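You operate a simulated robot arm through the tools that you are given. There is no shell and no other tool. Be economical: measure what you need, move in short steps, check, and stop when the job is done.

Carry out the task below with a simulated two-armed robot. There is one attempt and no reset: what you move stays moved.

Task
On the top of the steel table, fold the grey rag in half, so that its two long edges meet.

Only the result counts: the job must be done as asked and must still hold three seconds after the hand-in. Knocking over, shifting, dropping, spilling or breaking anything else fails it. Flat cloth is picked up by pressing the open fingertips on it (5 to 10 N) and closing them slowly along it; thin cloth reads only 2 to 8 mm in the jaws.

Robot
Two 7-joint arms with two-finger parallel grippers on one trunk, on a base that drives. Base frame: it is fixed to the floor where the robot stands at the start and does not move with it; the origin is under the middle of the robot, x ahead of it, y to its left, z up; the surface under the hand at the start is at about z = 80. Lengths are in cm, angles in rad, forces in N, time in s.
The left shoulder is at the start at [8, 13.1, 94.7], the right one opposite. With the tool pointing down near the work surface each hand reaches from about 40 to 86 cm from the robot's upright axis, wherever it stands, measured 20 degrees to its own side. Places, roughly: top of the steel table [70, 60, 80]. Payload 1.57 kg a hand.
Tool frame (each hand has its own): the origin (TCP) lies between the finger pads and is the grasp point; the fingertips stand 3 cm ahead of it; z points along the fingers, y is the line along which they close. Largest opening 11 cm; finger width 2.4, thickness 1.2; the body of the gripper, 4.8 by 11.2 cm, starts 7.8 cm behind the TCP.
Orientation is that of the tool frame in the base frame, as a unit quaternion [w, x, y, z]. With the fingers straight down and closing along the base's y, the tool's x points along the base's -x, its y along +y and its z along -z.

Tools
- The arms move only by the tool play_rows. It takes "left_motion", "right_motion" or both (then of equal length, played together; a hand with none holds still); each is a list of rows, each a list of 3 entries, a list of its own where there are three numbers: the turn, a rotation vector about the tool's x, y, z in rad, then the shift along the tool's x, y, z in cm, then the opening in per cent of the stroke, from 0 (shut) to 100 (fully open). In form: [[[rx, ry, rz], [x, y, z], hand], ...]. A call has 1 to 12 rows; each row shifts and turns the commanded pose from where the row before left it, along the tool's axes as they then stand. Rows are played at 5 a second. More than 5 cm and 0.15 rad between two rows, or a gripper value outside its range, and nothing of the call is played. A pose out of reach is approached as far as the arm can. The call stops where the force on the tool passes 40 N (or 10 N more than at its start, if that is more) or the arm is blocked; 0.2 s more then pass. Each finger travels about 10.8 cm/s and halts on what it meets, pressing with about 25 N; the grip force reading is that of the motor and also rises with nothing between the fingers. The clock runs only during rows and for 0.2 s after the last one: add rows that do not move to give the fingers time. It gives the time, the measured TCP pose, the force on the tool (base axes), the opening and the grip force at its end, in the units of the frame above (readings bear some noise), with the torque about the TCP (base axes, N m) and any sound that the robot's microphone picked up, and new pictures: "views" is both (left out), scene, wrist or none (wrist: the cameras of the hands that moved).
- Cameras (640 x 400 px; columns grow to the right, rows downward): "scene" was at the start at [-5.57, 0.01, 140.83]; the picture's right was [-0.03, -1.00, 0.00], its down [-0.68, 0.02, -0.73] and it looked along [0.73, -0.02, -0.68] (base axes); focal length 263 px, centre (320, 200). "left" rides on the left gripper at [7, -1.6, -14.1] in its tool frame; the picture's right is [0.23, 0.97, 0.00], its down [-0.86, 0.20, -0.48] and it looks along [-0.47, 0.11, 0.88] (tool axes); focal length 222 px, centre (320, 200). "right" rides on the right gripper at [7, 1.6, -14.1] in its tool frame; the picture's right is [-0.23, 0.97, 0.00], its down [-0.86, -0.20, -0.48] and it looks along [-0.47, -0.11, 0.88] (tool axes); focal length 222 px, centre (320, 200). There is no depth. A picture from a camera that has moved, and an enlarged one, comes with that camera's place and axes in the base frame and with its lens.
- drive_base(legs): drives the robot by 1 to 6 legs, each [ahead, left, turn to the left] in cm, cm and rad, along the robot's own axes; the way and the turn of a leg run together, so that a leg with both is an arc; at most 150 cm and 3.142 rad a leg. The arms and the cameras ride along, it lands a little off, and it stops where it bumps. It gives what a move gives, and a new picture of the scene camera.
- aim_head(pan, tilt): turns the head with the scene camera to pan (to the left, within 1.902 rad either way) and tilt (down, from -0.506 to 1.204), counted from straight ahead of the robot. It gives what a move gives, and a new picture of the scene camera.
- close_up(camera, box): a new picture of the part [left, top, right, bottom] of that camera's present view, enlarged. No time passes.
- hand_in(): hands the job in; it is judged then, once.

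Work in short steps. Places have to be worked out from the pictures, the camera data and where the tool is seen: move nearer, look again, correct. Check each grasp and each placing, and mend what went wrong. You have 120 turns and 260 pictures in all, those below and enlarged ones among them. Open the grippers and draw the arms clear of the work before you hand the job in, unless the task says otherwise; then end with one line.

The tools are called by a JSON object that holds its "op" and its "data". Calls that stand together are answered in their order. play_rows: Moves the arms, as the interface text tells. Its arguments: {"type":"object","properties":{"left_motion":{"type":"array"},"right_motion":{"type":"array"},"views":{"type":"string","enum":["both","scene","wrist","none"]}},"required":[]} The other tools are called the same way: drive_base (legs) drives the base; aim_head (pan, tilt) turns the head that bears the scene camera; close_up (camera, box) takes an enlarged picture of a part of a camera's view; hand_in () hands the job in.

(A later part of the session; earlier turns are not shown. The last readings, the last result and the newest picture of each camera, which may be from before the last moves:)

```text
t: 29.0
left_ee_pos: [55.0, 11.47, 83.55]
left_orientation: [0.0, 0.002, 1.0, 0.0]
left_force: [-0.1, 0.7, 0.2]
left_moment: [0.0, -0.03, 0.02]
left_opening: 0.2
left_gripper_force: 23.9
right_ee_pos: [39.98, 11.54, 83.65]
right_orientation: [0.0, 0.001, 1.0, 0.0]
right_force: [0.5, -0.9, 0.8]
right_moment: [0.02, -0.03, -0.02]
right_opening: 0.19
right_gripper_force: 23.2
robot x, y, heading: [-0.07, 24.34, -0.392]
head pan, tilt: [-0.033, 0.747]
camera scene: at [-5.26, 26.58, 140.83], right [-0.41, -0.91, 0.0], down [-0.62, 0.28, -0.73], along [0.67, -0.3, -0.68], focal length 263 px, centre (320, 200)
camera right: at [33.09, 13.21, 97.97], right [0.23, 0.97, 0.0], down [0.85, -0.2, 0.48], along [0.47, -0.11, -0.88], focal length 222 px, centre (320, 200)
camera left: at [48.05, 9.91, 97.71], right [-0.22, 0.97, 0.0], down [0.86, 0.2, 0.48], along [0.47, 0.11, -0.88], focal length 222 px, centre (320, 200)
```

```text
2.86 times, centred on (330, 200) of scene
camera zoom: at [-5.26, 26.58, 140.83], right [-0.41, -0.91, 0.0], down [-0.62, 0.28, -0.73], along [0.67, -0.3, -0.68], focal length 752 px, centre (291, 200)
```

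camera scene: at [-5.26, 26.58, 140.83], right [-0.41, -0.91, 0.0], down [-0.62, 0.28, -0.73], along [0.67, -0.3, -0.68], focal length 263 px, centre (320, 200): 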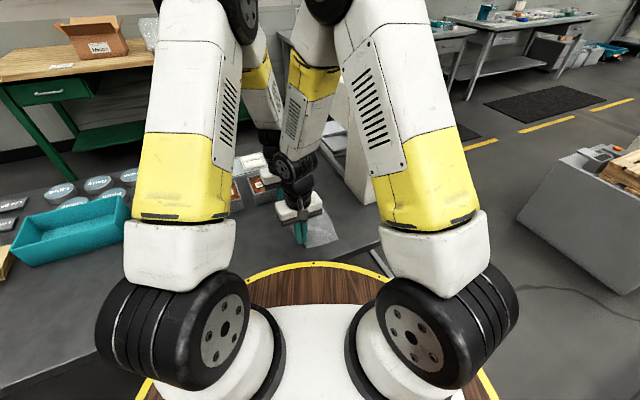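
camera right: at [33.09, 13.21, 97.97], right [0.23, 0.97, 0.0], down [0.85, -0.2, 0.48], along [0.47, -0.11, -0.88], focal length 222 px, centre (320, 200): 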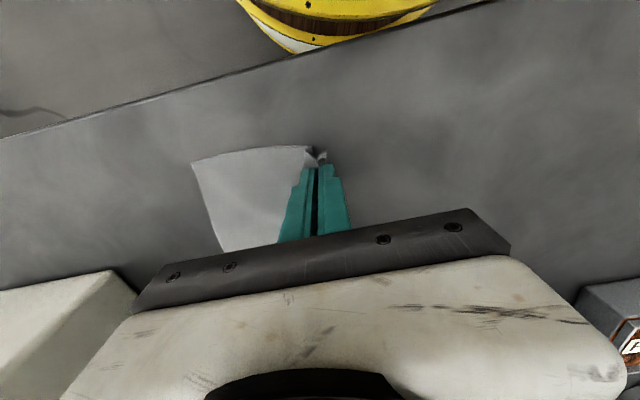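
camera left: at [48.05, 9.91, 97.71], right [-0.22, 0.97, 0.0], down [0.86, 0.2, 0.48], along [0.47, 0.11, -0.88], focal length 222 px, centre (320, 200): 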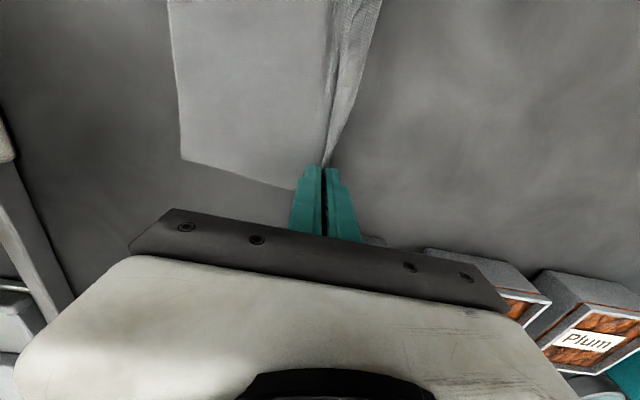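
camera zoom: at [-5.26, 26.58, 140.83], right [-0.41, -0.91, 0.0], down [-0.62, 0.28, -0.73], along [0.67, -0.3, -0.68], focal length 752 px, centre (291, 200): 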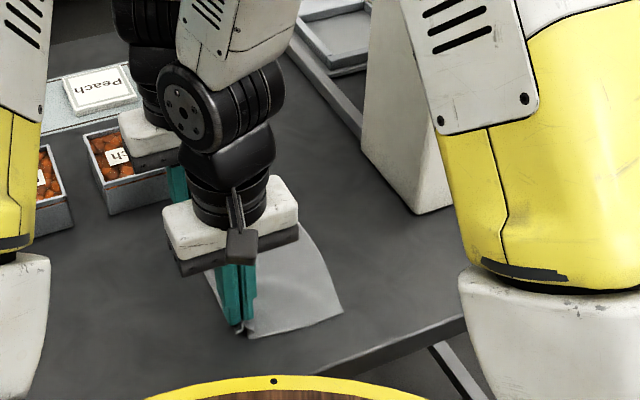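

The rag lies flat with its free edge from about (36.7, 1.3) to (56.3, 0.2), and both hands still hold the other edge at y=11.5. I now arc the held edge up and over, allowing for the gripped loop and hem.

{"op": "play_rows", "data": {"left_motion": [[[0, 0, 0], [0, 0, -1.5], 0], [[0, 0, 0], [0, 0, -1.5], 0], [[0, 0, 0], [0, -1, -1], 0], [[0, 0, 0], [0, -1.5, -0.5], 0], [[0, 0, 0], [0, -1.5, 0], 0], [[0, 0, 0], [0, -1.5, 0.5], 0], [[0, 0, 0], [0, -1.3, 1], 0], [[0, 0, 0], [0, -0.8, 1.5], 0], [[0, 0, 0], [0, -0.4, 1.2], 0], [[0, 0, 0], [0, 0, 0], 0]], "right_motion": [[[0, 0, 0], [0, 0, -1.5], 0], [[0, 0, 0], [0, 0, -1.5], 0], [[0, 0, 0], [0, -0.9, -1], 0], [[0, 0, 0], [0, -1.35, -0.5], 0], [[0, 0, 0], [0, -1.35, 0], 0], [[0, 0, 0], [0, -1.35, 0.5], 0], [[0, 0, 0], [0, -1.2, 1], 0], [[0, 0, 0], [0, -0.7, 1.5], 0], [[0, 0, 0], [0, -0.35, 1.2], 0], [[0, 0, 0], [0, 0, 0], 0]]}}

{"op": "close_up", "data": {"camera": "left", "box": [160, 0, 480, 200]}}

{"op": "close_up", "data": {"camera": "right", "box": [200, 100, 440, 250]}}

```text
t: 31.2
left_ee_pos: [54.98, 3.32, 84.12]
left_orientation: [0.0, 0.002, 1.0, 0.0]
left_force: [0.0, 0.4, 0.0]
left_moment: [-0.02, 0.01, -0.01]
left_opening: 0.23
left_gripper_force: 24.3
right_ee_pos: [40.07, 4.27, 83.98]
right_orientation: [-0.001, 0.002, 1.0, 0.0]
right_force: [0.5, 0.2, -0.5]
right_moment: [0.02, 0.02, -0.01]
right_opening: 0.18
right_gripper_force: 23.5
robot x, y, heading: [0.12, 24.28, -0.386]
head pan, tilt: [-0.033, 0.747]
camera scene: at [-5.26, 26.58, 140.83], right [-0.41, -0.91, 0.0], down [-0.62, 0.28, -0.73], along [0.67, -0.3, -0.68], focal length 263 px, centre (320, 200)
camera right: at [33.15, 5.96, 98.34], right [0.23, 0.97, 0.0], down [0.85, -0.2, 0.48], along [0.47, -0.11, -0.88], focal length 222 px, centre (320, 200)
camera left: at [48.0, 1.79, 98.13], right [-0.22, 0.97, 0.0], down [0.86, 0.2, 0.48], along [0.47, 0.11, -0.88], focal length 222 px, centre (320, 200)
```

scene: 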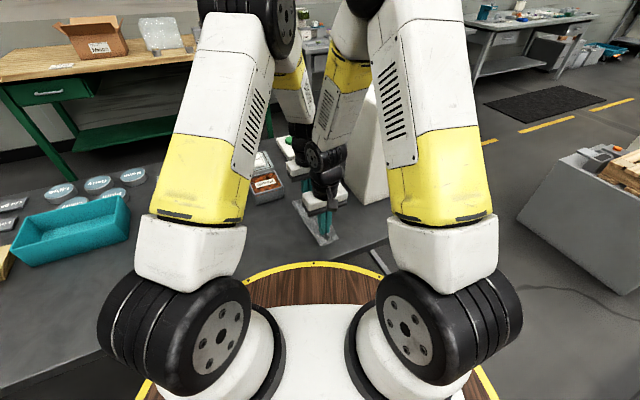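
right: 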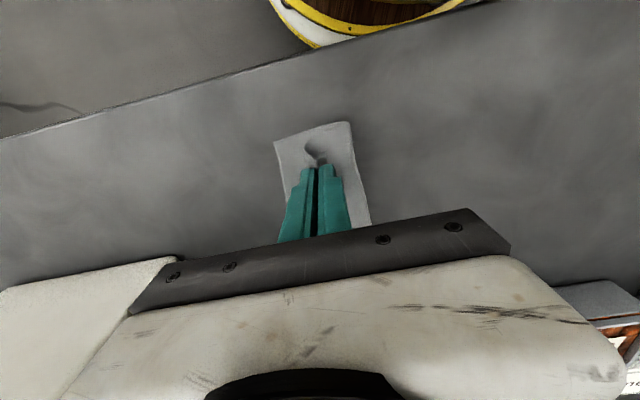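
left: 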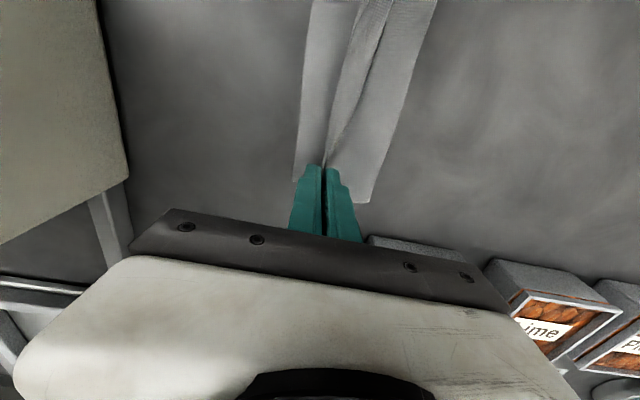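

```text
2.00 times, centred on (320, 100) of left
camera zoom: at [48.0, 1.79, 98.13], right [-0.22, 0.97, 0.0], down [0.86, 0.2, 0.48], along [0.47, 0.11, -0.88], focal length 444 px, centre (320, 400)
```

zoom: 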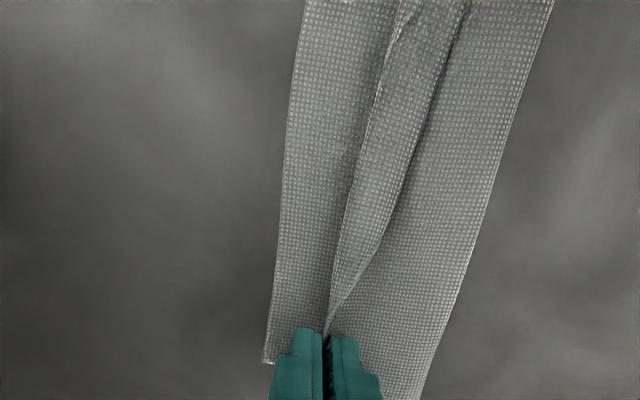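

```text
2.67 times, centred on (320, 175) of right
camera zoom: at [33.15, 5.96, 98.34], right [0.23, 0.97, 0.0], down [0.85, -0.2, 0.48], along [0.47, -0.11, -0.88], focal length 592 px, centre (320, 267)
```

zoom: 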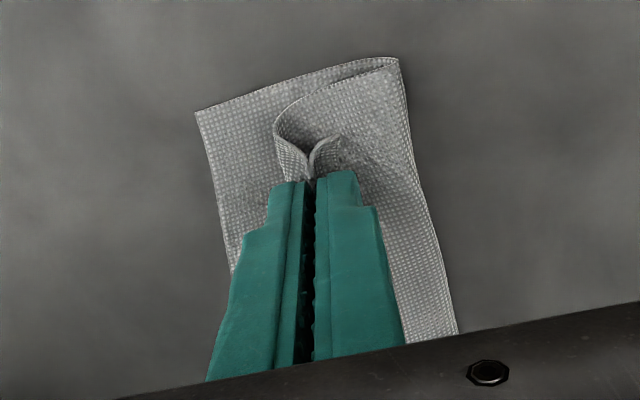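

The fold is well formed: the free bottom edge is at y≈1.25 near and the crease at about 7.6, with the gripped hem curled on top. I lower slightly, open the fingers gently and lift off to see how the hem settles.

{"op": "play_rows", "data": {"left_motion": [[[0, 0, 0], [0, 0, 0.5], 0], [[0, 0, 0], [0, 0, 0], 4], [[0, 0, 0], [0, 0, 0], 8], [[0, 0, 0], [0, 0, 0], 12], [[0, 0, 0], [0, 0, -0.5], 16], [[0, 0, 0], [0, 0, -1], 16], [[0, 0, 0], [0, 0, -2], 16], [[0, 0, 0], [0, 0, -3], 16], [[0, 0, 0], [0, 0, -3], 16], [[0, 0, 0], [0, 0, 0], 16]], "right_motion": [[[0, 0, 0], [0, 0, 0.5], 0], [[0, 0, 0], [0, 0, 0], 4], [[0, 0, 0], [0, 0, 0], 8], [[0, 0, 0], [0, 0, 0], 12], [[0, 0, 0], [0, 0, -0.5], 16], [[0, 0, 0], [0, 0, -1], 16], [[0, 0, 0], [0, 0, -2], 16], [[0, 0, 0], [0, 0, -3], 16], [[0, 0, 0], [0, 0, -3], 16], [[0, 0, 0], [0, 0, 0], 16]]}}

{"op": "close_up", "data": {"camera": "left", "box": [160, 0, 480, 200]}}

{"op": "close_up", "data": {"camera": "right", "box": [200, 80, 440, 230]}}

```text
t: 33.4
left_ee_pos: [55.12, 3.49, 92.83]
left_orientation: [0.0, 0.001, 1.0, 0.0]
left_force: [1.0, -0.6, -0.5]
left_moment: [0.0, 0.02, 0.03]
left_opening: 1.76
left_gripper_force: 0.1
right_ee_pos: [40.28, 4.44, 93.05]
right_orientation: [-0.001, 0.001, 1.0, 0.0]
right_force: [0.8, 0.2, -0.3]
right_moment: [0.0, 0.02, 0.0]
right_opening: 1.76
right_gripper_force: 0.0
robot x, y, heading: [0.25, 24.69, -0.393]
head pan, tilt: [-0.033, 0.747]
camera scene: at [-5.25, 26.57, 140.83], right [-0.41, -0.91, 0.0], down [-0.62, 0.28, -0.73], along [0.67, -0.3, -0.68], focal length 263 px, centre (320, 200)
camera right: at [33.31, 6.01, 107.38], right [0.23, 0.97, 0.0], down [0.85, -0.2, 0.48], along [0.47, -0.11, -0.88], focal length 222 px, centre (320, 200)
camera left: at [48.1, 1.81, 107.0], right [-0.22, 0.97, 0.0], down [0.86, 0.2, 0.48], along [0.47, 0.11, -0.88], focal length 222 px, centre (320, 200)
```

scene: 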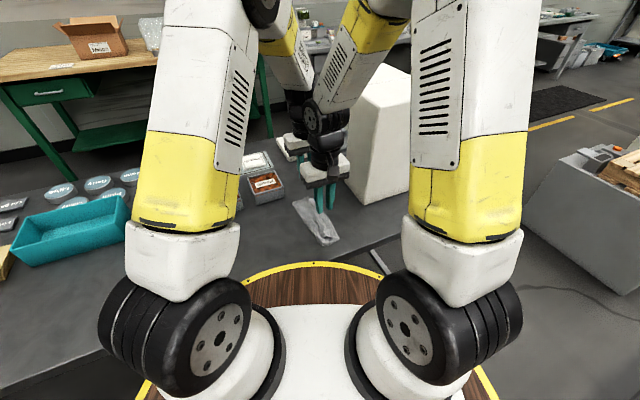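
right: 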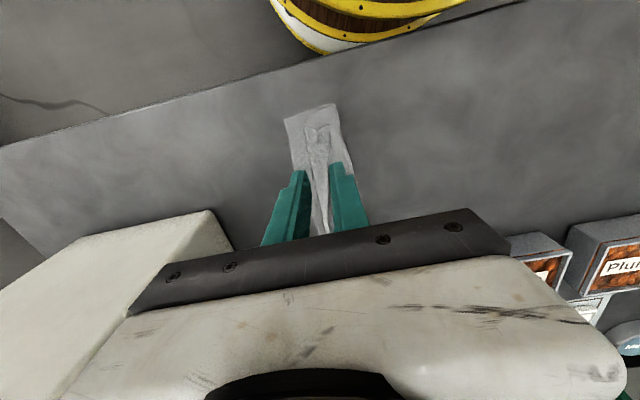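
left: 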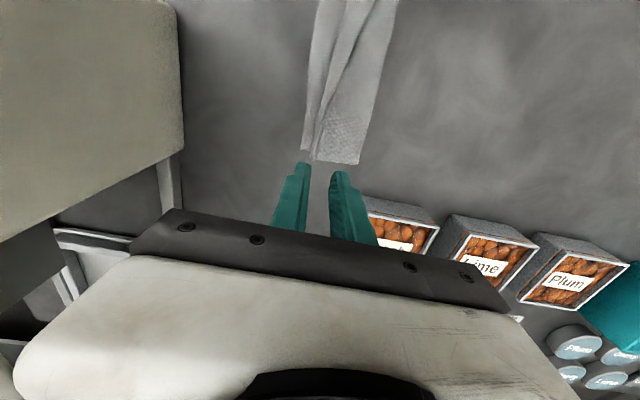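

```text
2.00 times, centred on (320, 100) of left
camera zoom: at [48.1, 1.81, 107.0], right [-0.22, 0.97, 0.0], down [0.86, 0.2, 0.48], along [0.47, 0.11, -0.88], focal length 444 px, centre (320, 400)
```

zoom: 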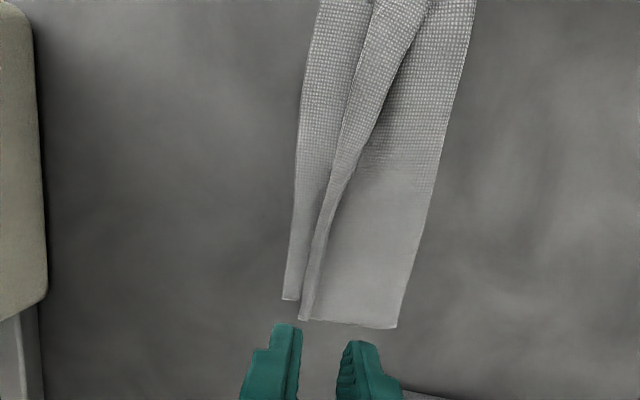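

```text
2.67 times, centred on (320, 155) of right
camera zoom: at [33.31, 6.01, 107.38], right [0.23, 0.97, 0.0], down [0.85, -0.2, 0.48], along [0.47, -0.11, -0.88], focal length 592 px, centre (320, 320)
```

zoom: 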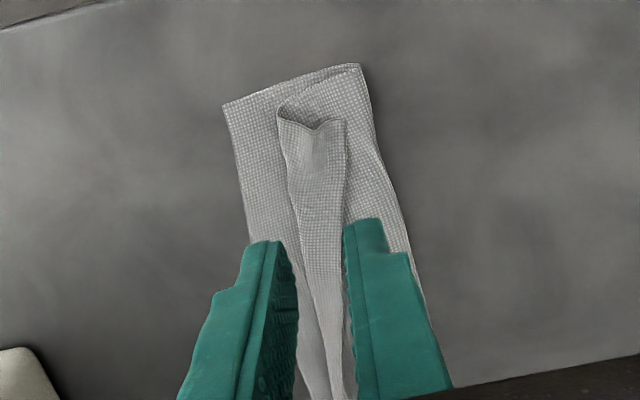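

On release the hem stayed doubled back on top, and the near end is skewed: the crease is at 7.0, where it should be about 8.3. I'll unfold it, regrip cleanly right at the edge, and next time release from a small height so the hem falls open. First I grip the top layer, with both hands at y≈5.

{"op": "play_rows", "data": {"left_motion": [[[0, 0, 0], [0, 1.5, 2], 25], [[0, 0, 0], [0, 0, 3], 25], [[0, 0, 0], [0, 0, 3], 25], [[0, 0, 0], [0, 0, 0.8], 25], [[0, 0, 0], [0, 0, 0.5], 25], [[0, 0, 0], [0, 0, 0.1], 25], [[0, 0, 0], [0, 0, 0], 25]], "right_motion": [[[0, 0, 0], [0, 0.6, 2], 25], [[0, 0, 0], [0, 0, 3], 25], [[0, 0, 0], [0, 0, 3], 25], [[0, 0, 0], [0, 0, 0.8], 25], [[0, 0, 0], [0, 0, 0.5], 25], [[0, 0, 0], [0, 0, 0.1], 25], [[0, 0, 0], [0, 0, 0], 25]], "views": "wrist"}}

```text
t: 35.0
left_ee_pos: [55.0, 5.01, 83.55]
left_orientation: [0.001, 0.002, 1.0, -0.001]
left_force: [-0.6, 0.4, 0.4]
left_moment: [-0.04, 0.0, -0.01]
left_opening: 2.74
left_gripper_force: 0.1
right_ee_pos: [40.04, 4.95, 83.49]
right_orientation: [-0.001, 0.002, 1.0, 0.0]
right_force: [0.3, -0.1, 0.6]
right_moment: [0.02, -0.01, 0.01]
right_opening: 2.75
right_gripper_force: 0.1
robot x, y, heading: [0.13, 24.32, -0.395]
head pan, tilt: [-0.033, 0.747]
camera right: at [33.09, 6.63, 97.88], right [0.23, 0.97, 0.0], down [0.85, -0.2, 0.48], along [0.47, -0.11, -0.88], focal length 222 px, centre (320, 200)
camera left: at [48.07, 3.36, 97.66], right [-0.22, 0.97, 0.0], down [0.86, 0.2, 0.48], along [0.47, 0.11, -0.88], focal length 222 px, centre (320, 200)
```

right: 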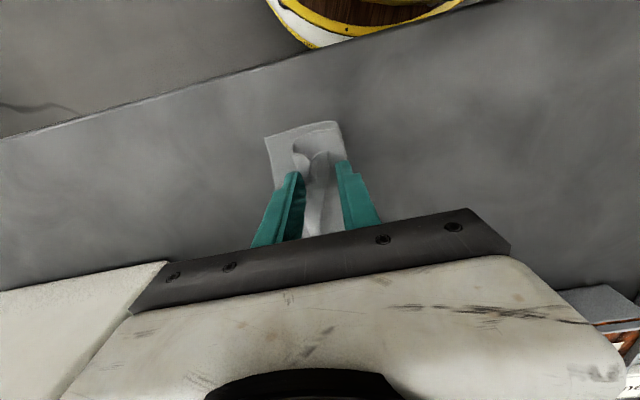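
left: 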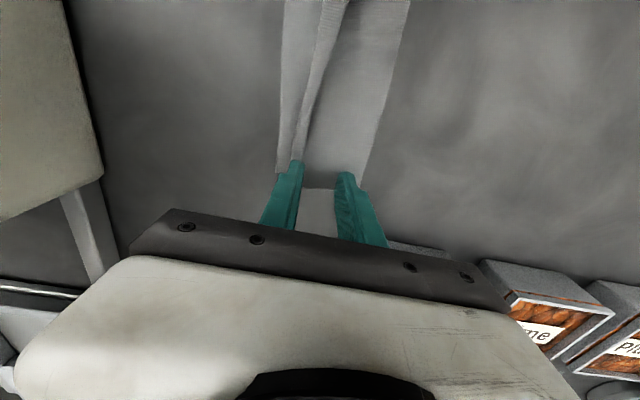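

No contact yet. I go a little lower on both.

{"op": "play_rows", "data": {"left_motion": [[[0, 0, 0], [0, 0, 0.15], 25], [[0, 0, 0], [0, 0, 0.1], 25], [[0, 0, 0], [0, 0, 0], 25], [[0, 0, 0], [0, 0, 0], 25]], "right_motion": [[[0, 0, 0], [0, 0, 0.15], 25], [[0, 0, 0], [0, 0, 0.05], 25], [[0, 0, 0], [0, 0, 0], 25], [[0, 0, 0], [0, 0, 0], 25]], "views": "none"}}

```text
t: 36.0
left_ee_pos: [54.96, 4.89, 83.37]
left_orientation: [0.0, 0.001, 1.0, 0.001]
left_force: [-0.2, -0.2, 2.1]
left_moment: [-0.01, -0.04, 0.06]
left_opening: 2.75
left_gripper_force: 0.0
right_ee_pos: [39.98, 5.09, 83.33]
right_orientation: [0.0, 0.002, 1.0, 0.0]
right_force: [0.1, 0.4, 1.4]
right_moment: [0.01, -0.01, -0.02]
right_opening: 2.78
right_gripper_force: 0.2
robot x, y, heading: [0.32, 24.22, -0.39]
head pan, tilt: [-0.033, 0.747]
```

Light contact. I press slightly more and close slowly to catch only the top layer.

{"op": "play_rows", "data": {"left_motion": [[[0, 0, 0], [0, 0, 0.05], 25], [[0, 0, 0], [0, 0, 0], 22], [[0, 0, 0], [0, 0, 0], 18], [[0, 0, 0], [0, 0, 0], 14], [[0, 0, 0], [0, 0, 0], 10], [[0, 0, 0], [0, 0, 0], 6], [[0, 0, 0], [0, 0, 0], 3], [[0, 0, 0], [0, 0, 0], 0], [[0, 0, 0], [0, 0, 0], 0], [[0, 0, 0], [0, 0, 0], 0]], "right_motion": [[[0, 0, 0], [0, 0, 0.05], 25], [[0, 0, 0], [0, 0, 0], 22], [[0, 0, 0], [0, 0, 0], 18], [[0, 0, 0], [0, 0, 0], 14], [[0, 0, 0], [0, 0, 0], 10], [[0, 0, 0], [0, 0, 0], 6], [[0, 0, 0], [0, 0, 0], 3], [[0, 0, 0], [0, 0, 0], 0], [[0, 0, 0], [0, 0, 0], 0], [[0, 0, 0], [0, 0, 0], 0]], "views": "wrist"}}

```text
t: 38.2
left_ee_pos: [54.97, 4.93, 83.29]
left_orientation: [0.0, 0.003, 1.0, 0.0]
left_force: [-0.6, -1.3, 14.7]
left_moment: [-0.12, 0.05, 0.0]
left_opening: 0.38
left_gripper_force: 24.6
right_ee_pos: [39.94, 5.0, 83.31]
right_orientation: [0.0, 0.002, 1.0, 0.0]
right_force: [1.9, 0.2, 1.6]
right_moment: [-0.01, -0.01, -0.04]
right_opening: 0.61
right_gripper_force: 24.9
robot x, y, heading: [-0.34, 24.19, -0.393]
head pan, tilt: [-0.033, 0.747]
camera right: at [33.06, 6.68, 97.67], right [0.23, 0.97, 0.0], down [0.85, -0.2, 0.48], along [0.47, -0.11, -0.88], focal length 222 px, centre (320, 200)
camera left: at [48.01, 3.33, 97.4], right [-0.22, 0.97, 0.0], down [0.86, 0.2, 0.48], along [0.47, 0.11, -0.88], focal length 222 px, centre (320, 200)
```

right: 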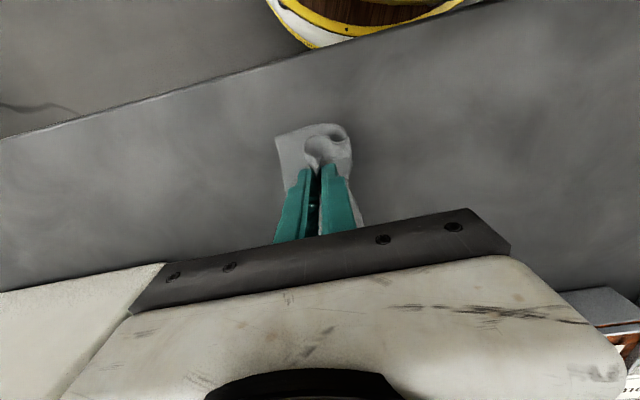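
left: 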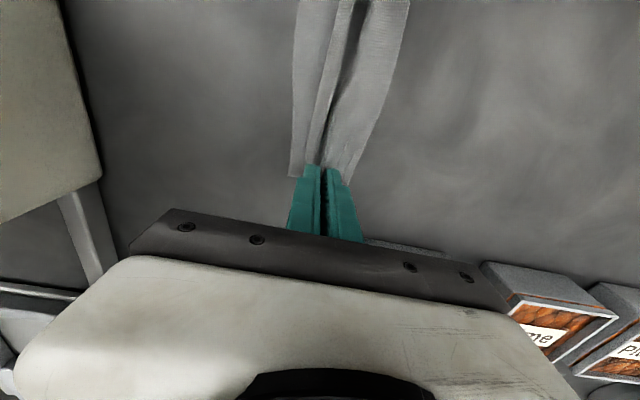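

Thickness readings are 3.8 and 6.1 mm, so possibly more than one layer. I lift 4 cm and look.

{"op": "play_rows", "data": {"left_motion": [[[0, 0, 0], [0, 0, -1], 0], [[0, 0, 0], [0, 0.5, -1.5], 0], [[0, 0, 0], [0, 0.5, -1.5], 0], [[0, 0, 0], [0, 0, 0], 0]], "right_motion": [[[0, 0, 0], [0, 0, -1], 0], [[0, 0, 0], [0, 0.5, -1.5], 0], [[0, 0, 0], [0, 0.5, -1.5], 0], [[0, 0, 0], [0, 0, 0], 0]], "views": "none"}}

{"op": "close_up", "data": {"camera": "left", "box": [160, 0, 480, 200]}}

{"op": "close_up", "data": {"camera": "right", "box": [200, 80, 440, 230]}}

```text
t: 39.2
left_ee_pos: [54.97, 5.89, 87.33]
left_orientation: [0.0, 0.002, 1.0, 0.001]
left_force: [-0.1, 0.1, -0.3]
left_moment: [-0.04, -0.02, 0.01]
left_opening: 0.41
left_gripper_force: 24.2
right_ee_pos: [39.84, 5.98, 87.33]
right_orientation: [0.0, 0.002, 1.0, 0.0]
right_force: [0.6, 0.4, 0.4]
right_moment: [0.01, -0.02, -0.01]
right_opening: 0.6
right_gripper_force: 25.1
robot x, y, heading: [-0.25, 24.58, -0.391]
head pan, tilt: [-0.033, 0.747]
```

```text
2.00 times, centred on (320, 100) of left
camera zoom: at [48.01, 4.33, 101.46], right [-0.22, 0.97, 0.0], down [0.86, 0.2, 0.48], along [0.47, 0.11, -0.88], focal length 444 px, centre (320, 400)
```

zoom: 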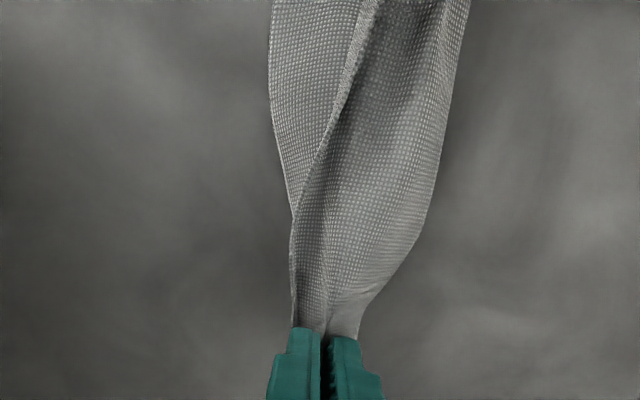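

```text
2.67 times, centred on (320, 155) of right
camera zoom: at [33.04, 7.63, 101.66], right [0.23, 0.97, 0.0], down [0.85, -0.2, 0.48], along [0.47, -0.11, -0.88], focal length 592 px, centre (320, 320)
```

zoom: 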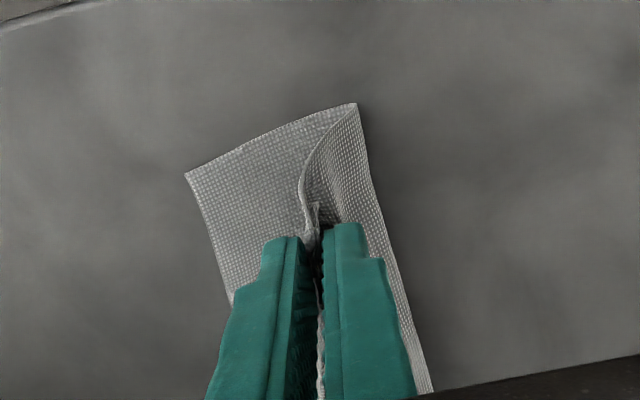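

The right hand holds only the top edge, but the left caught both layers. I lower both again and release the left, keeping the right grip.

{"op": "play_rows", "data": {"left_motion": [[[0, 0, 0], [0, -0.5, 1.5], 0], [[0, 0, 0], [0, -0.5, 1.5], 0], [[0, 0, 0], [0, 0, 0.9], 0], [[0, 0, 0], [0, 0, 0], 5], [[0, 0, 0], [0, 0, 0], 10], [[0, 0, 0], [0, 0, 0], 18], [[0, 0, 0], [0, 0, 0], 25], [[0, 0, 0], [0, 0, -2], 30], [[0, 0, 0], [0, 0, -3], 30], [[0, 0, 0], [0, 0, -4], 30], [[0, 0, 0], [0, 0, 0], 30]], "right_motion": [[[0, 0, 0], [0, -0.5, 1.5], 0], [[0, 0, 0], [0, -0.5, 1.5], 0], [[0, 0, 0], [0, 0, 0], 0], [[0, 0, 0], [0, 0, 0], 0], [[0, 0, 0], [0, 0, 0], 0], [[0, 0, 0], [0, 0, 0], 0], [[0, 0, 0], [0, 0, 0], 0], [[0, 0, 0], [0, 0, 0], 0], [[0, 0, 0], [0, 0, 0], 0], [[0, 0, 0], [0, 0, 0], 0], [[0, 0, 0], [0, 0, 0], 0]]}}

{"op": "close_up", "data": {"camera": "left", "box": [160, 0, 480, 200]}}

```text
t: 41.6
left_ee_pos: [54.9, 5.02, 92.47]
left_orientation: [0.001, 0.002, 1.0, 0.0]
left_force: [-0.1, -0.8, -0.3]
left_moment: [0.0, 0.02, -0.02]
left_opening: 3.28
left_gripper_force: 0.0
right_ee_pos: [39.89, 5.02, 84.41]
right_orientation: [0.0, 0.001, 1.0, 0.0]
right_force: [0.8, -0.1, -0.3]
right_moment: [0.03, 0.02, 0.03]
right_opening: 0.59
right_gripper_force: 25.2
robot x, y, heading: [0.09, 24.42, -0.395]
head pan, tilt: [-0.033, 0.747]
camera scene: at [-5.25, 26.57, 140.83], right [-0.41, -0.91, 0.0], down [-0.62, 0.28, -0.73], along [0.67, -0.3, -0.68], focal length 263 px, centre (320, 200)
camera right: at [33.05, 6.65, 98.66], right [0.23, 0.97, 0.0], down [0.85, -0.2, 0.48], along [0.47, -0.11, -0.88], focal length 222 px, centre (320, 200)
camera left: at [47.99, 3.41, 106.61], right [-0.22, 0.97, 0.0], down [0.86, 0.2, 0.48], along [0.47, 0.11, -0.88], focal length 222 px, centre (320, 200)
```

scene: 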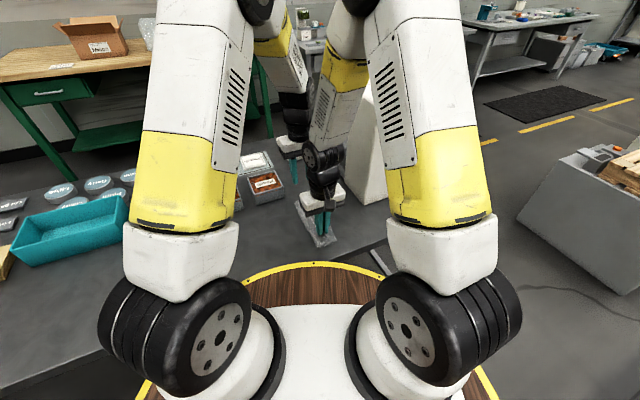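
right: 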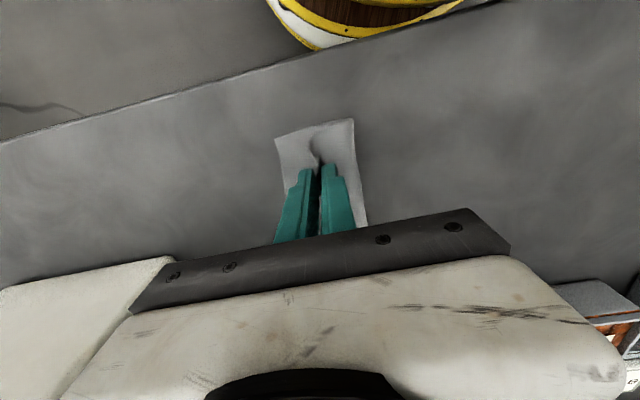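
left: 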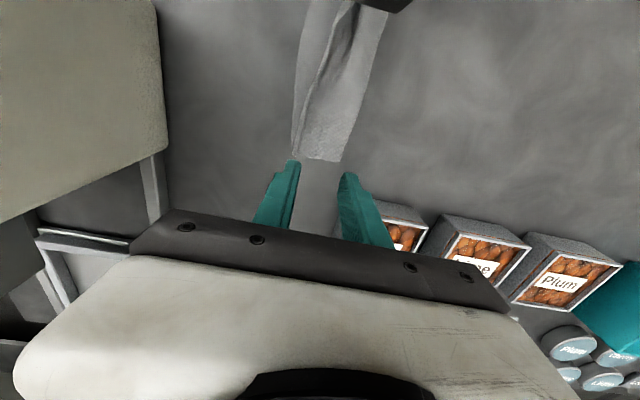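

```text
2.00 times, centred on (320, 100) of left
camera zoom: at [47.99, 3.41, 106.61], right [-0.22, 0.97, 0.0], down [0.86, 0.2, 0.48], along [0.47, 0.11, -0.88], focal length 444 px, centre (320, 400)
```

zoom: 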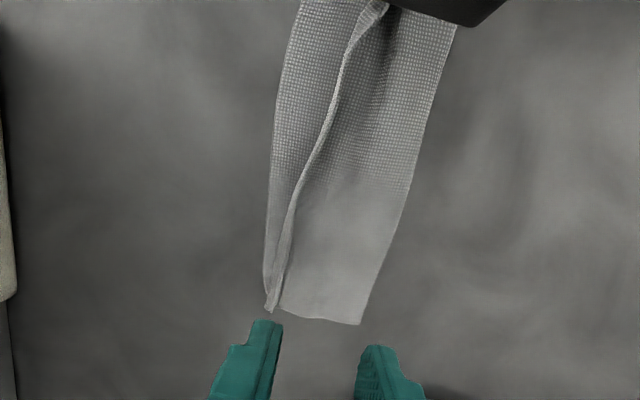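

The far end is already good: top and bottom edges meet within about 0.5 cm. Only the near end remains, with the right hand still holding its hem. I raise the right hand so the hem hangs, release quickly to let it drop open, then look.

{"op": "play_rows", "data": {"right_motion": [[[0, 0, 0], [0, 0.1, -0.7], 0], [[0, 0, 0], [0, 0, -0.7], 0], [[0, 0, 0], [0, 0, 0], 0], [[0, 0, 0], [0, 0, 0], 40], [[0, 0, 0], [0, 0, 0], 40], [[0, 0, 0], [0, 0, -1], 40], [[0, 0, 0], [0, 0, -3], 40], [[0, 0, 0], [0, 0, -4], 40], [[0, 0, 0], [0, 0, 0], 40]], "views": "wrist"}}

{"op": "close_up", "data": {"camera": "right", "box": [200, 80, 440, 230]}}

{"op": "close_up", "data": {"camera": "left", "box": [160, 0, 480, 200]}}

```text
t: 43.6
left_ee_pos: [54.97, 5.09, 92.51]
left_orientation: [0.0, 0.001, 1.0, 0.0]
left_force: [-0.1, 0.0, 0.2]
left_moment: [-0.01, 0.04, -0.03]
left_opening: 3.28
left_gripper_force: 0.0
right_ee_pos: [39.92, 5.11, 93.81]
right_orientation: [0.0, 0.002, 1.0, 0.0]
right_force: [0.2, 0.1, 0.1]
right_moment: [-0.03, 0.0, -0.01]
right_opening: 4.41
right_gripper_force: 0.1
robot x, y, heading: [0.03, 24.2, -0.391]
head pan, tilt: [-0.033, 0.747]
camera right: at [33.0, 6.68, 108.18], right [0.23, 0.97, 0.0], down [0.85, -0.2, 0.48], along [0.47, -0.11, -0.88], focal length 222 px, centre (320, 200)
```

right: 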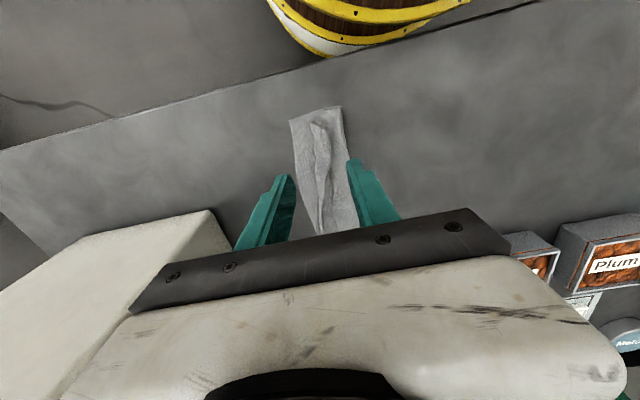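

```text
2.67 times, centred on (320, 155) of right
camera zoom: at [33.0, 6.68, 108.18], right [0.23, 0.97, 0.0], down [0.85, -0.2, 0.48], along [0.47, -0.11, -0.88], focal length 592 px, centre (320, 320)
```

zoom: 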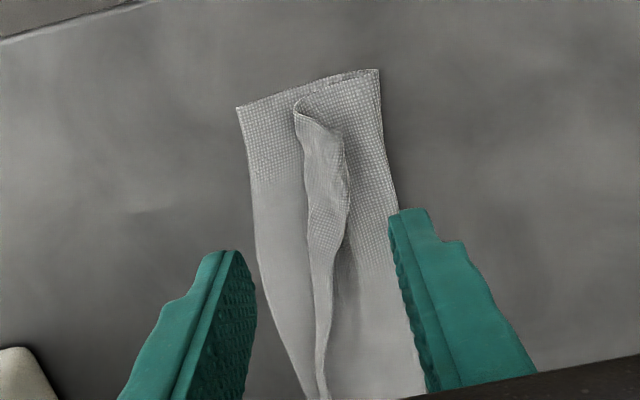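

```text
2.00 times, centred on (320, 100) of left
camera zoom: at [47.99, 3.41, 106.57], right [-0.22, 0.97, 0.0], down [0.86, 0.2, 0.48], along [0.47, 0.11, -0.88], focal length 444 px, centre (320, 400)
```

zoom: 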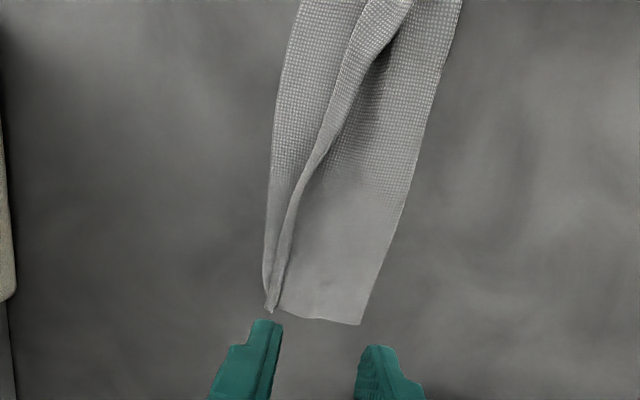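

The crease moved to about y 8.3 at the near end, as wanted, but the hem is still folded back in a flap roughly 2 cm wide with a raised free edge at y≈6.2. I'll use the closed right fingers as a hook, coming down on the +y side of the flap and sweeping −y and up to flip it over.

{"op": "play_rows", "data": {"right_motion": [[[0, 0, 0], [-0.3, 2.8, 2], 0], [[0, 0, 0], [0, 0, 3], 0], [[0, 0, 0], [0, 0, 3], 0], [[0, 0, 0], [0, 0, 1.5], 0], [[0, 0, 0], [0, 0, 0.7], 0], [[0, 0, 0], [0, 0, 0], 0]], "views": "wrist"}}

{"op": "close_up", "data": {"camera": "right", "box": [200, 80, 440, 230]}}

```text
t: 45.0
left_ee_pos: [54.97, 5.09, 92.43]
left_orientation: [0.0, 0.0, 1.0, 0.0]
left_force: [-0.4, -0.2, 0.2]
left_moment: [0.01, -0.01, -0.01]
left_opening: 3.26
left_gripper_force: 0.1
right_ee_pos: [40.29, 7.89, 83.49]
right_orientation: [0.0, 0.001, 1.0, 0.0]
right_force: [-0.2, -0.5, 0.3]
right_moment: [0.01, -0.01, 0.01]
right_opening: 0.0
right_gripper_force: 21.5
robot x, y, heading: [-0.07, 24.11, -0.401]
head pan, tilt: [-0.033, 0.747]
camera right: at [33.35, 9.52, 97.83], right [0.23, 0.97, 0.0], down [0.85, -0.2, 0.48], along [0.47, -0.11, -0.88], focal length 222 px, centre (320, 200)
```

right: 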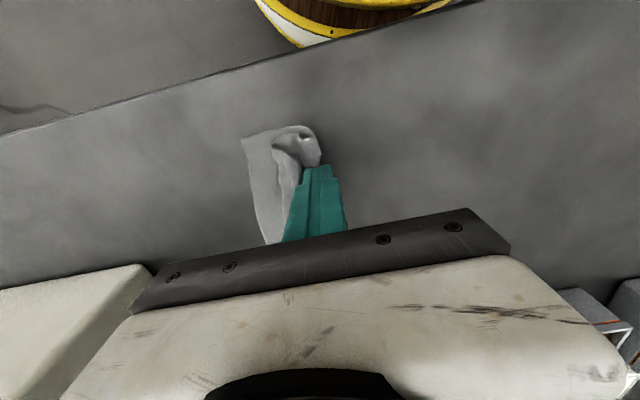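

```text
2.67 times, centred on (320, 155) of right
camera zoom: at [33.35, 9.52, 97.83], right [0.23, 0.97, 0.0], down [0.85, -0.2, 0.48], along [0.47, -0.11, -0.88], focal length 592 px, centre (320, 320)
```

zoom: 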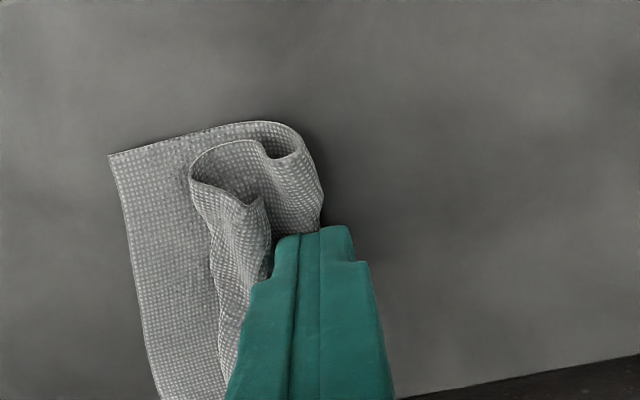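

The finger sits right beside the flap's free edge. I rise a touch, then sweep −y while lifting to flip the flap over.

{"op": "play_rows", "data": {"right_motion": [[[0, 0, 0], [0, -0.7, -0.2], 0], [[0, 0, 0], [0, -0.8, -0.2], 0], [[0, 0, 0], [0, -0.9, -0.4], 0], [[0, 0, 0], [0, -1.0, -0.6], 0], [[0, 0, 0], [0, -1.2, -0.5], 0], [[0, 0, 0], [0, 0, 0], 0]], "views": "wrist"}}

{"op": "close_up", "data": {"camera": "right", "box": [200, 80, 440, 230]}}

```text
t: 46.4
left_ee_pos: [54.97, 4.98, 92.46]
left_orientation: [0.001, 0.001, 1.0, 0.0]
left_force: [0.1, 0.1, 0.0]
left_moment: [0.03, 0.01, -0.01]
left_opening: 3.3
left_gripper_force: 0.0
right_ee_pos: [40.22, 3.24, 85.61]
right_orientation: [0.0, 0.001, 1.0, 0.0]
right_force: [-0.9, 0.4, -0.2]
right_moment: [0.0, 0.03, 0.05]
right_opening: 0.0
right_gripper_force: 21.4
robot x, y, heading: [-0.26, 23.97, -0.392]
head pan, tilt: [-0.033, 0.747]
camera right: at [33.37, 4.89, 99.88], right [0.23, 0.97, 0.0], down [0.85, -0.2, 0.48], along [0.47, -0.11, -0.88], focal length 222 px, centre (320, 200)
```

right: 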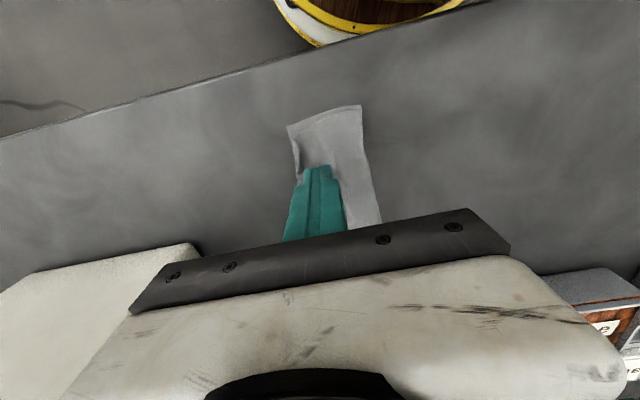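

```text
2.67 times, centred on (320, 155) of right
camera zoom: at [33.37, 4.89, 99.88], right [0.23, 0.97, 0.0], down [0.85, -0.2, 0.48], along [0.47, -0.11, -0.88], focal length 592 px, centre (320, 320)
```

zoom: 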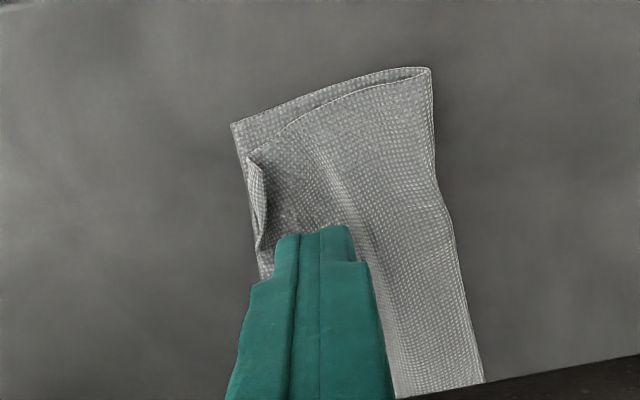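

The hook worked: the flap is standing up and the near edges almost coincide. I continue −y a bit and lift off.

{"op": "play_rows", "data": {"right_motion": [[[0, 0, 0], [0, -0.8, -0.3], 0], [[0, 0, 0], [0, -0.8, -0.8], 0], [[0, 0, 0], [0, 0, -2], 0], [[0, 0, 0], [0, 1.5, -4], 0], [[0, 0, 0], [0, 1, -2], 0], [[0, 0, 0], [0, 0, 0], 0]], "views": "wrist"}}

{"op": "close_up", "data": {"camera": "right", "box": [200, 60, 440, 210]}}

{"op": "close_up", "data": {"camera": "left", "box": [160, 0, 480, 200]}}

```text
t: 47.8
left_ee_pos: [55.04, 5.1, 92.37]
left_orientation: [0.0, 0.001, 1.0, -0.001]
left_force: [-0.3, 0.8, 0.3]
left_moment: [-0.02, -0.01, -0.01]
left_opening: 3.29
left_gripper_force: 0.1
right_ee_pos: [40.21, 4.26, 94.61]
right_orientation: [0.0, 0.003, 1.0, 0.001]
right_force: [0.2, 0.3, 0.4]
right_moment: [-0.01, 0.02, 0.02]
right_opening: 0.0
right_gripper_force: 21.4
robot x, y, heading: [0.21, 24.41, -0.389]
head pan, tilt: [-0.033, 0.747]
camera right: at [33.34, 5.92, 109.05], right [0.23, 0.97, 0.0], down [0.85, -0.2, 0.48], along [0.47, -0.11, -0.88], focal length 222 px, centre (320, 200)
```

right: 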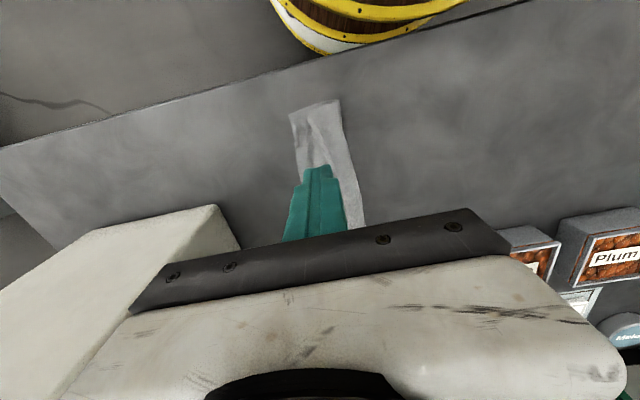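

```text
2.67 times, centred on (320, 135) of right
camera zoom: at [33.34, 5.92, 109.05], right [0.23, 0.97, 0.0], down [0.85, -0.2, 0.48], along [0.47, -0.11, -0.88], focal length 592 px, centre (320, 373)
```

zoom: 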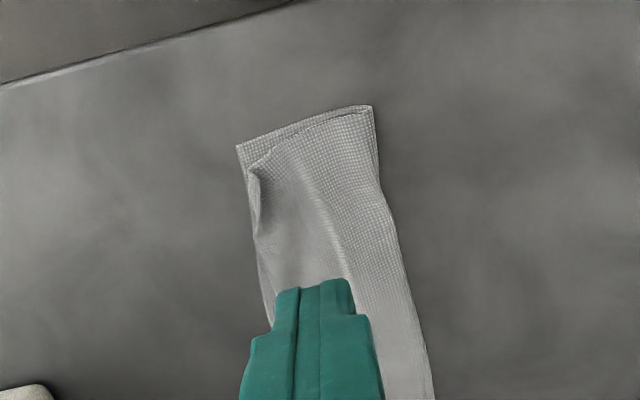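

```text
2.00 times, centred on (320, 100) of left
camera zoom: at [47.98, 3.41, 106.57], right [-0.22, 0.97, 0.0], down [0.86, 0.2, 0.48], along [0.47, 0.11, -0.88], focal length 444 px, centre (320, 400)
```

zoom: 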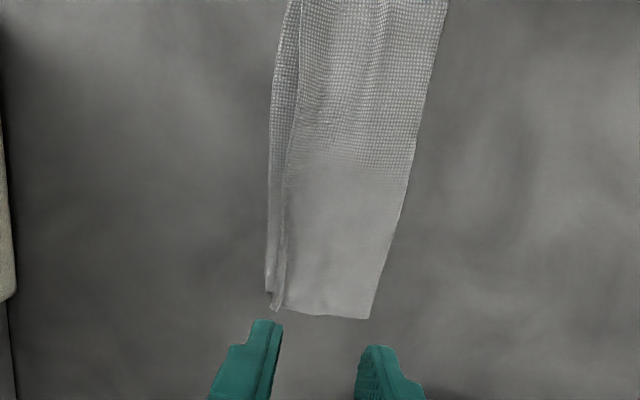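

The edges now nearly coincide along the whole length, with a narrow hem curl left. I pull the right hand back and raise the left for a full view.

{"op": "play_rows", "data": {"left_motion": [[[0, 0, 0], [0, 0, -4], 0], [[0, 0, 0], [0, 0, -4], 0], [[0, 0, 0], [0, 0, 0], 0], [[0, 0, 0], [0, 0, 0], 0]], "right_motion": [[[0, 0, 0], [3, -3, -2], 0], [[0, 0, 0], [3, -3, -1], 0], [[0, 0, 0], [1, -4, 0], 0], [[0, 0, 0], [0, 0, 0], 0]], "views": "both"}}

{"op": "close_up", "data": {"camera": "left", "box": [220, 0, 420, 180]}}

{"op": "close_up", "data": {"camera": "scene", "box": [270, 170, 370, 260]}}

```text
t: 48.8
left_ee_pos: [54.68, 4.9, 100.47]
left_orientation: [0.0, 0.001, 1.0, 0.001]
left_force: [-0.1, -0.4, -1.3]
left_moment: [0.02, 0.02, 0.0]
left_opening: 0.01
left_gripper_force: 21.0
right_ee_pos: [33.28, -5.66, 97.53]
right_orientation: [0.0, 0.001, 1.0, 0.0]
right_force: [-0.5, 0.2, -0.3]
right_moment: [-0.02, 0.0, -0.01]
right_opening: 0.0
right_gripper_force: 21.0
robot x, y, heading: [0.05, 24.29, -0.39]
head pan, tilt: [-0.033, 0.747]
camera scene: at [-5.27, 26.58, 140.83], right [-0.41, -0.91, 0.0], down [-0.62, 0.28, -0.73], along [0.67, -0.3, -0.68], focal length 263 px, centre (320, 200)
camera right: at [26.43, -4.17, 111.83], right [0.23, 0.97, 0.0], down [0.85, -0.2, 0.48], along [0.47, -0.11, -0.88], focal length 222 px, centre (320, 200)
camera left: at [47.76, 3.35, 114.59], right [-0.22, 0.97, 0.0], down [0.86, 0.2, 0.48], along [0.47, 0.11, -0.88], focal length 222 px, centre (320, 200)
```

scene: 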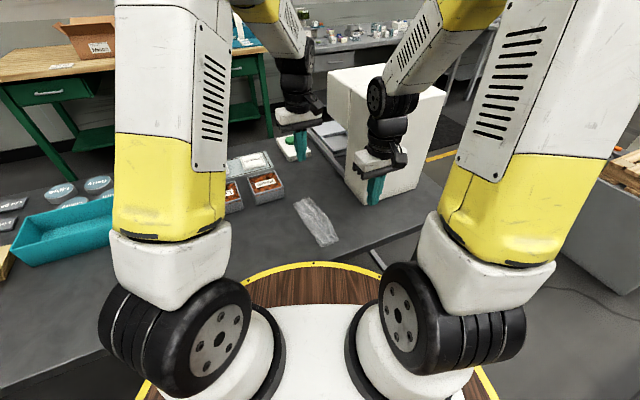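
right: 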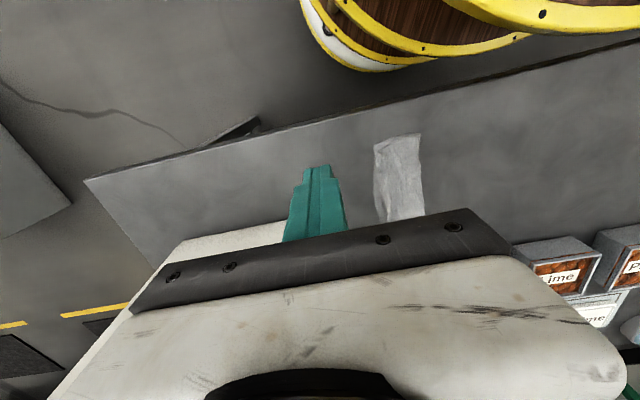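
left: 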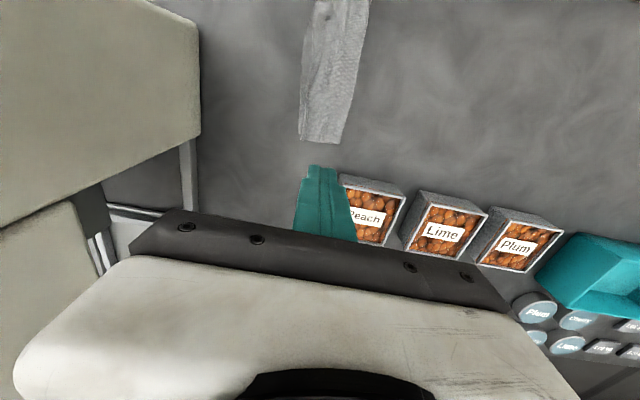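

```text
2.22 times, centred on (320, 90) of left
camera zoom: at [47.76, 3.35, 114.59], right [-0.22, 0.97, 0.0], down [0.86, 0.2, 0.48], along [0.47, 0.11, -0.88], focal length 494 px, centre (320, 444)
```

zoom: 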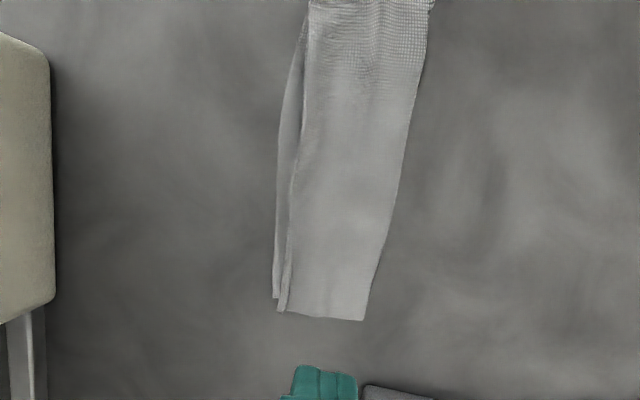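

```text
4.44 times, centred on (320, 215) of scene
camera zoom: at [-5.27, 26.58, 140.83], right [-0.41, -0.91, 0.0], down [-0.62, 0.28, -0.73], along [0.67, -0.3, -0.68], focal length 1169 px, centre (320, 133)
```

zoom: 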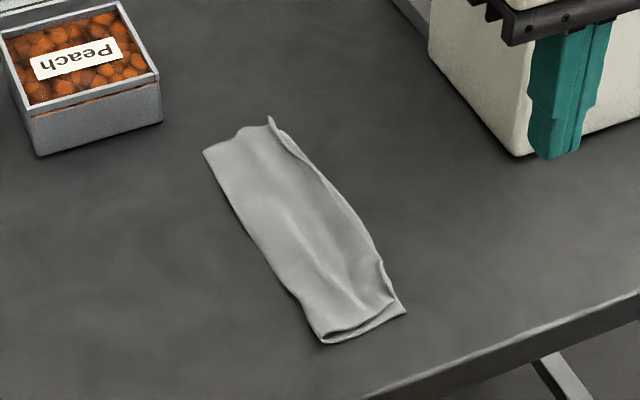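

Nice: the rag is folded with the edges close, about 1 to 1.5 cm apart mid-length. I bring the left camera lower for a detailed look at the hem.

{"op": "play_rows", "data": {"left_motion": [[[0, 0, 0], [-1, -1, 4], 0], [[0, 0, 0], [-1, -1, 4], 0], [[0, 0, 0], [0, 0, 4], 0], [[0, 0, 0], [0, 0, 0], 0]], "views": "none"}}

{"op": "close_up", "data": {"camera": "left", "box": [220, 0, 460, 200]}}

```text
t: 49.8
left_ee_pos: [56.88, 2.89, 88.37]
left_orientation: [0.0, 0.001, 1.0, 0.0]
left_force: [0.3, -0.1, -0.3]
left_moment: [-0.03, 0.01, 0.0]
left_opening: 0.0
left_gripper_force: 21.5
right_ee_pos: [33.35, -5.68, 97.45]
right_orientation: [0.0, 0.002, 1.0, 0.0]
right_force: [0.1, 0.0, 0.4]
right_moment: [0.02, -0.01, -0.02]
right_opening: 0.0
right_gripper_force: 21.1
robot x, y, heading: [-0.07, 24.01, -0.392]
head pan, tilt: [-0.033, 0.747]
```

```text
2.00 times, centred on (340, 100) of left
camera zoom: at [49.98, 1.28, 102.46], right [-0.22, 0.97, 0.0], down [0.86, 0.2, 0.48], along [0.47, 0.11, -0.88], focal length 444 px, centre (280, 400)
```

zoom: 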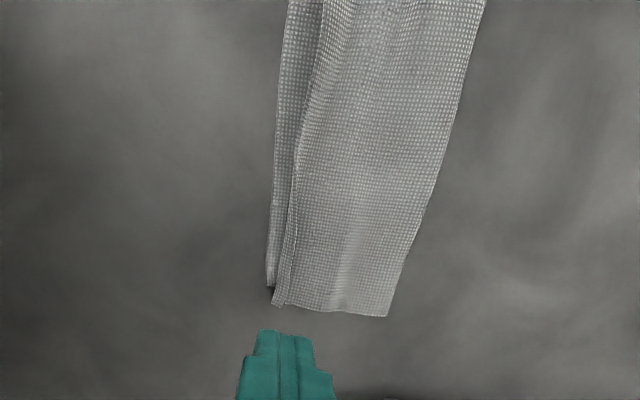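

At mid-length (x≈46) the top edge is about 1.4 cm short of the bottom edge; at the far end it's about 0.75 cm, with a tiny curl. I'll bring the closed right fingertips down onto the top layer at x≈46 and stroke it lightly toward −y.

{"op": "play_rows", "data": {"right_motion": [[[0, 0, 0], [-3.3, 2.7, 0], 0], [[0, 0, 0], [-3.3, 2.7, 0], 0], [[0, 0, 0], [-3.3, 2.7, 0], 0], [[0, 0, 0], [-3.1, 2.6, 0], 0], [[0, 0, 0], [0, 0, 4.5], 0], [[0, 0, 0], [0, 0, 4.5], 0], [[0, 0, 0], [0, 0, 3.5], 0], [[0, 0, 0], [0, 0, 1.2], 0], [[0, 0, 0], [0, 0, 0.2], 0], [[0, 0, 0], [0, 0, 0], 0]], "views": "wrist"}}

```text
t: 50.9
left_ee_pos: [58.37, 5.38, 87.44]
left_orientation: [0.003, -0.02, 1.0, 0.011]
left_force: [4.0, -0.4, -5.0]
left_moment: [0.18, 0.12, 0.07]
left_opening: 0.0
left_gripper_force: 21.3
right_ee_pos: [46.47, 3.77, 95.9]
right_orientation: [0.007, 0.014, 1.0, 0.0]
right_force: [-3.6, 0.1, 4.7]
right_moment: [-0.06, -0.55, 0.02]
right_opening: 0.01
right_gripper_force: 21.3
robot x, y, heading: [0.26, 24.16, -0.394]
head pan, tilt: [-0.033, 0.747]
stopped in row 5 (left hand): the force on the tool passed its limit at 127 N (the readings are from after the stop); the commanded pose is now the measured one
camera right: at [39.32, 5.76, 110.14], right [0.25, 0.97, 0.0], down [0.84, -0.22, 0.49], along [0.47, -0.12, -0.87], focal length 222 px, centre (320, 200)
```

right: 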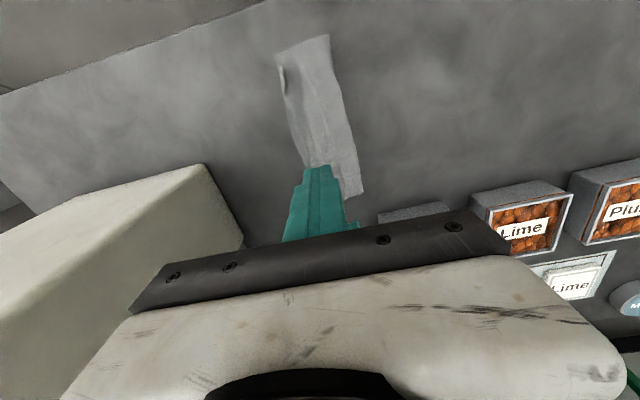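

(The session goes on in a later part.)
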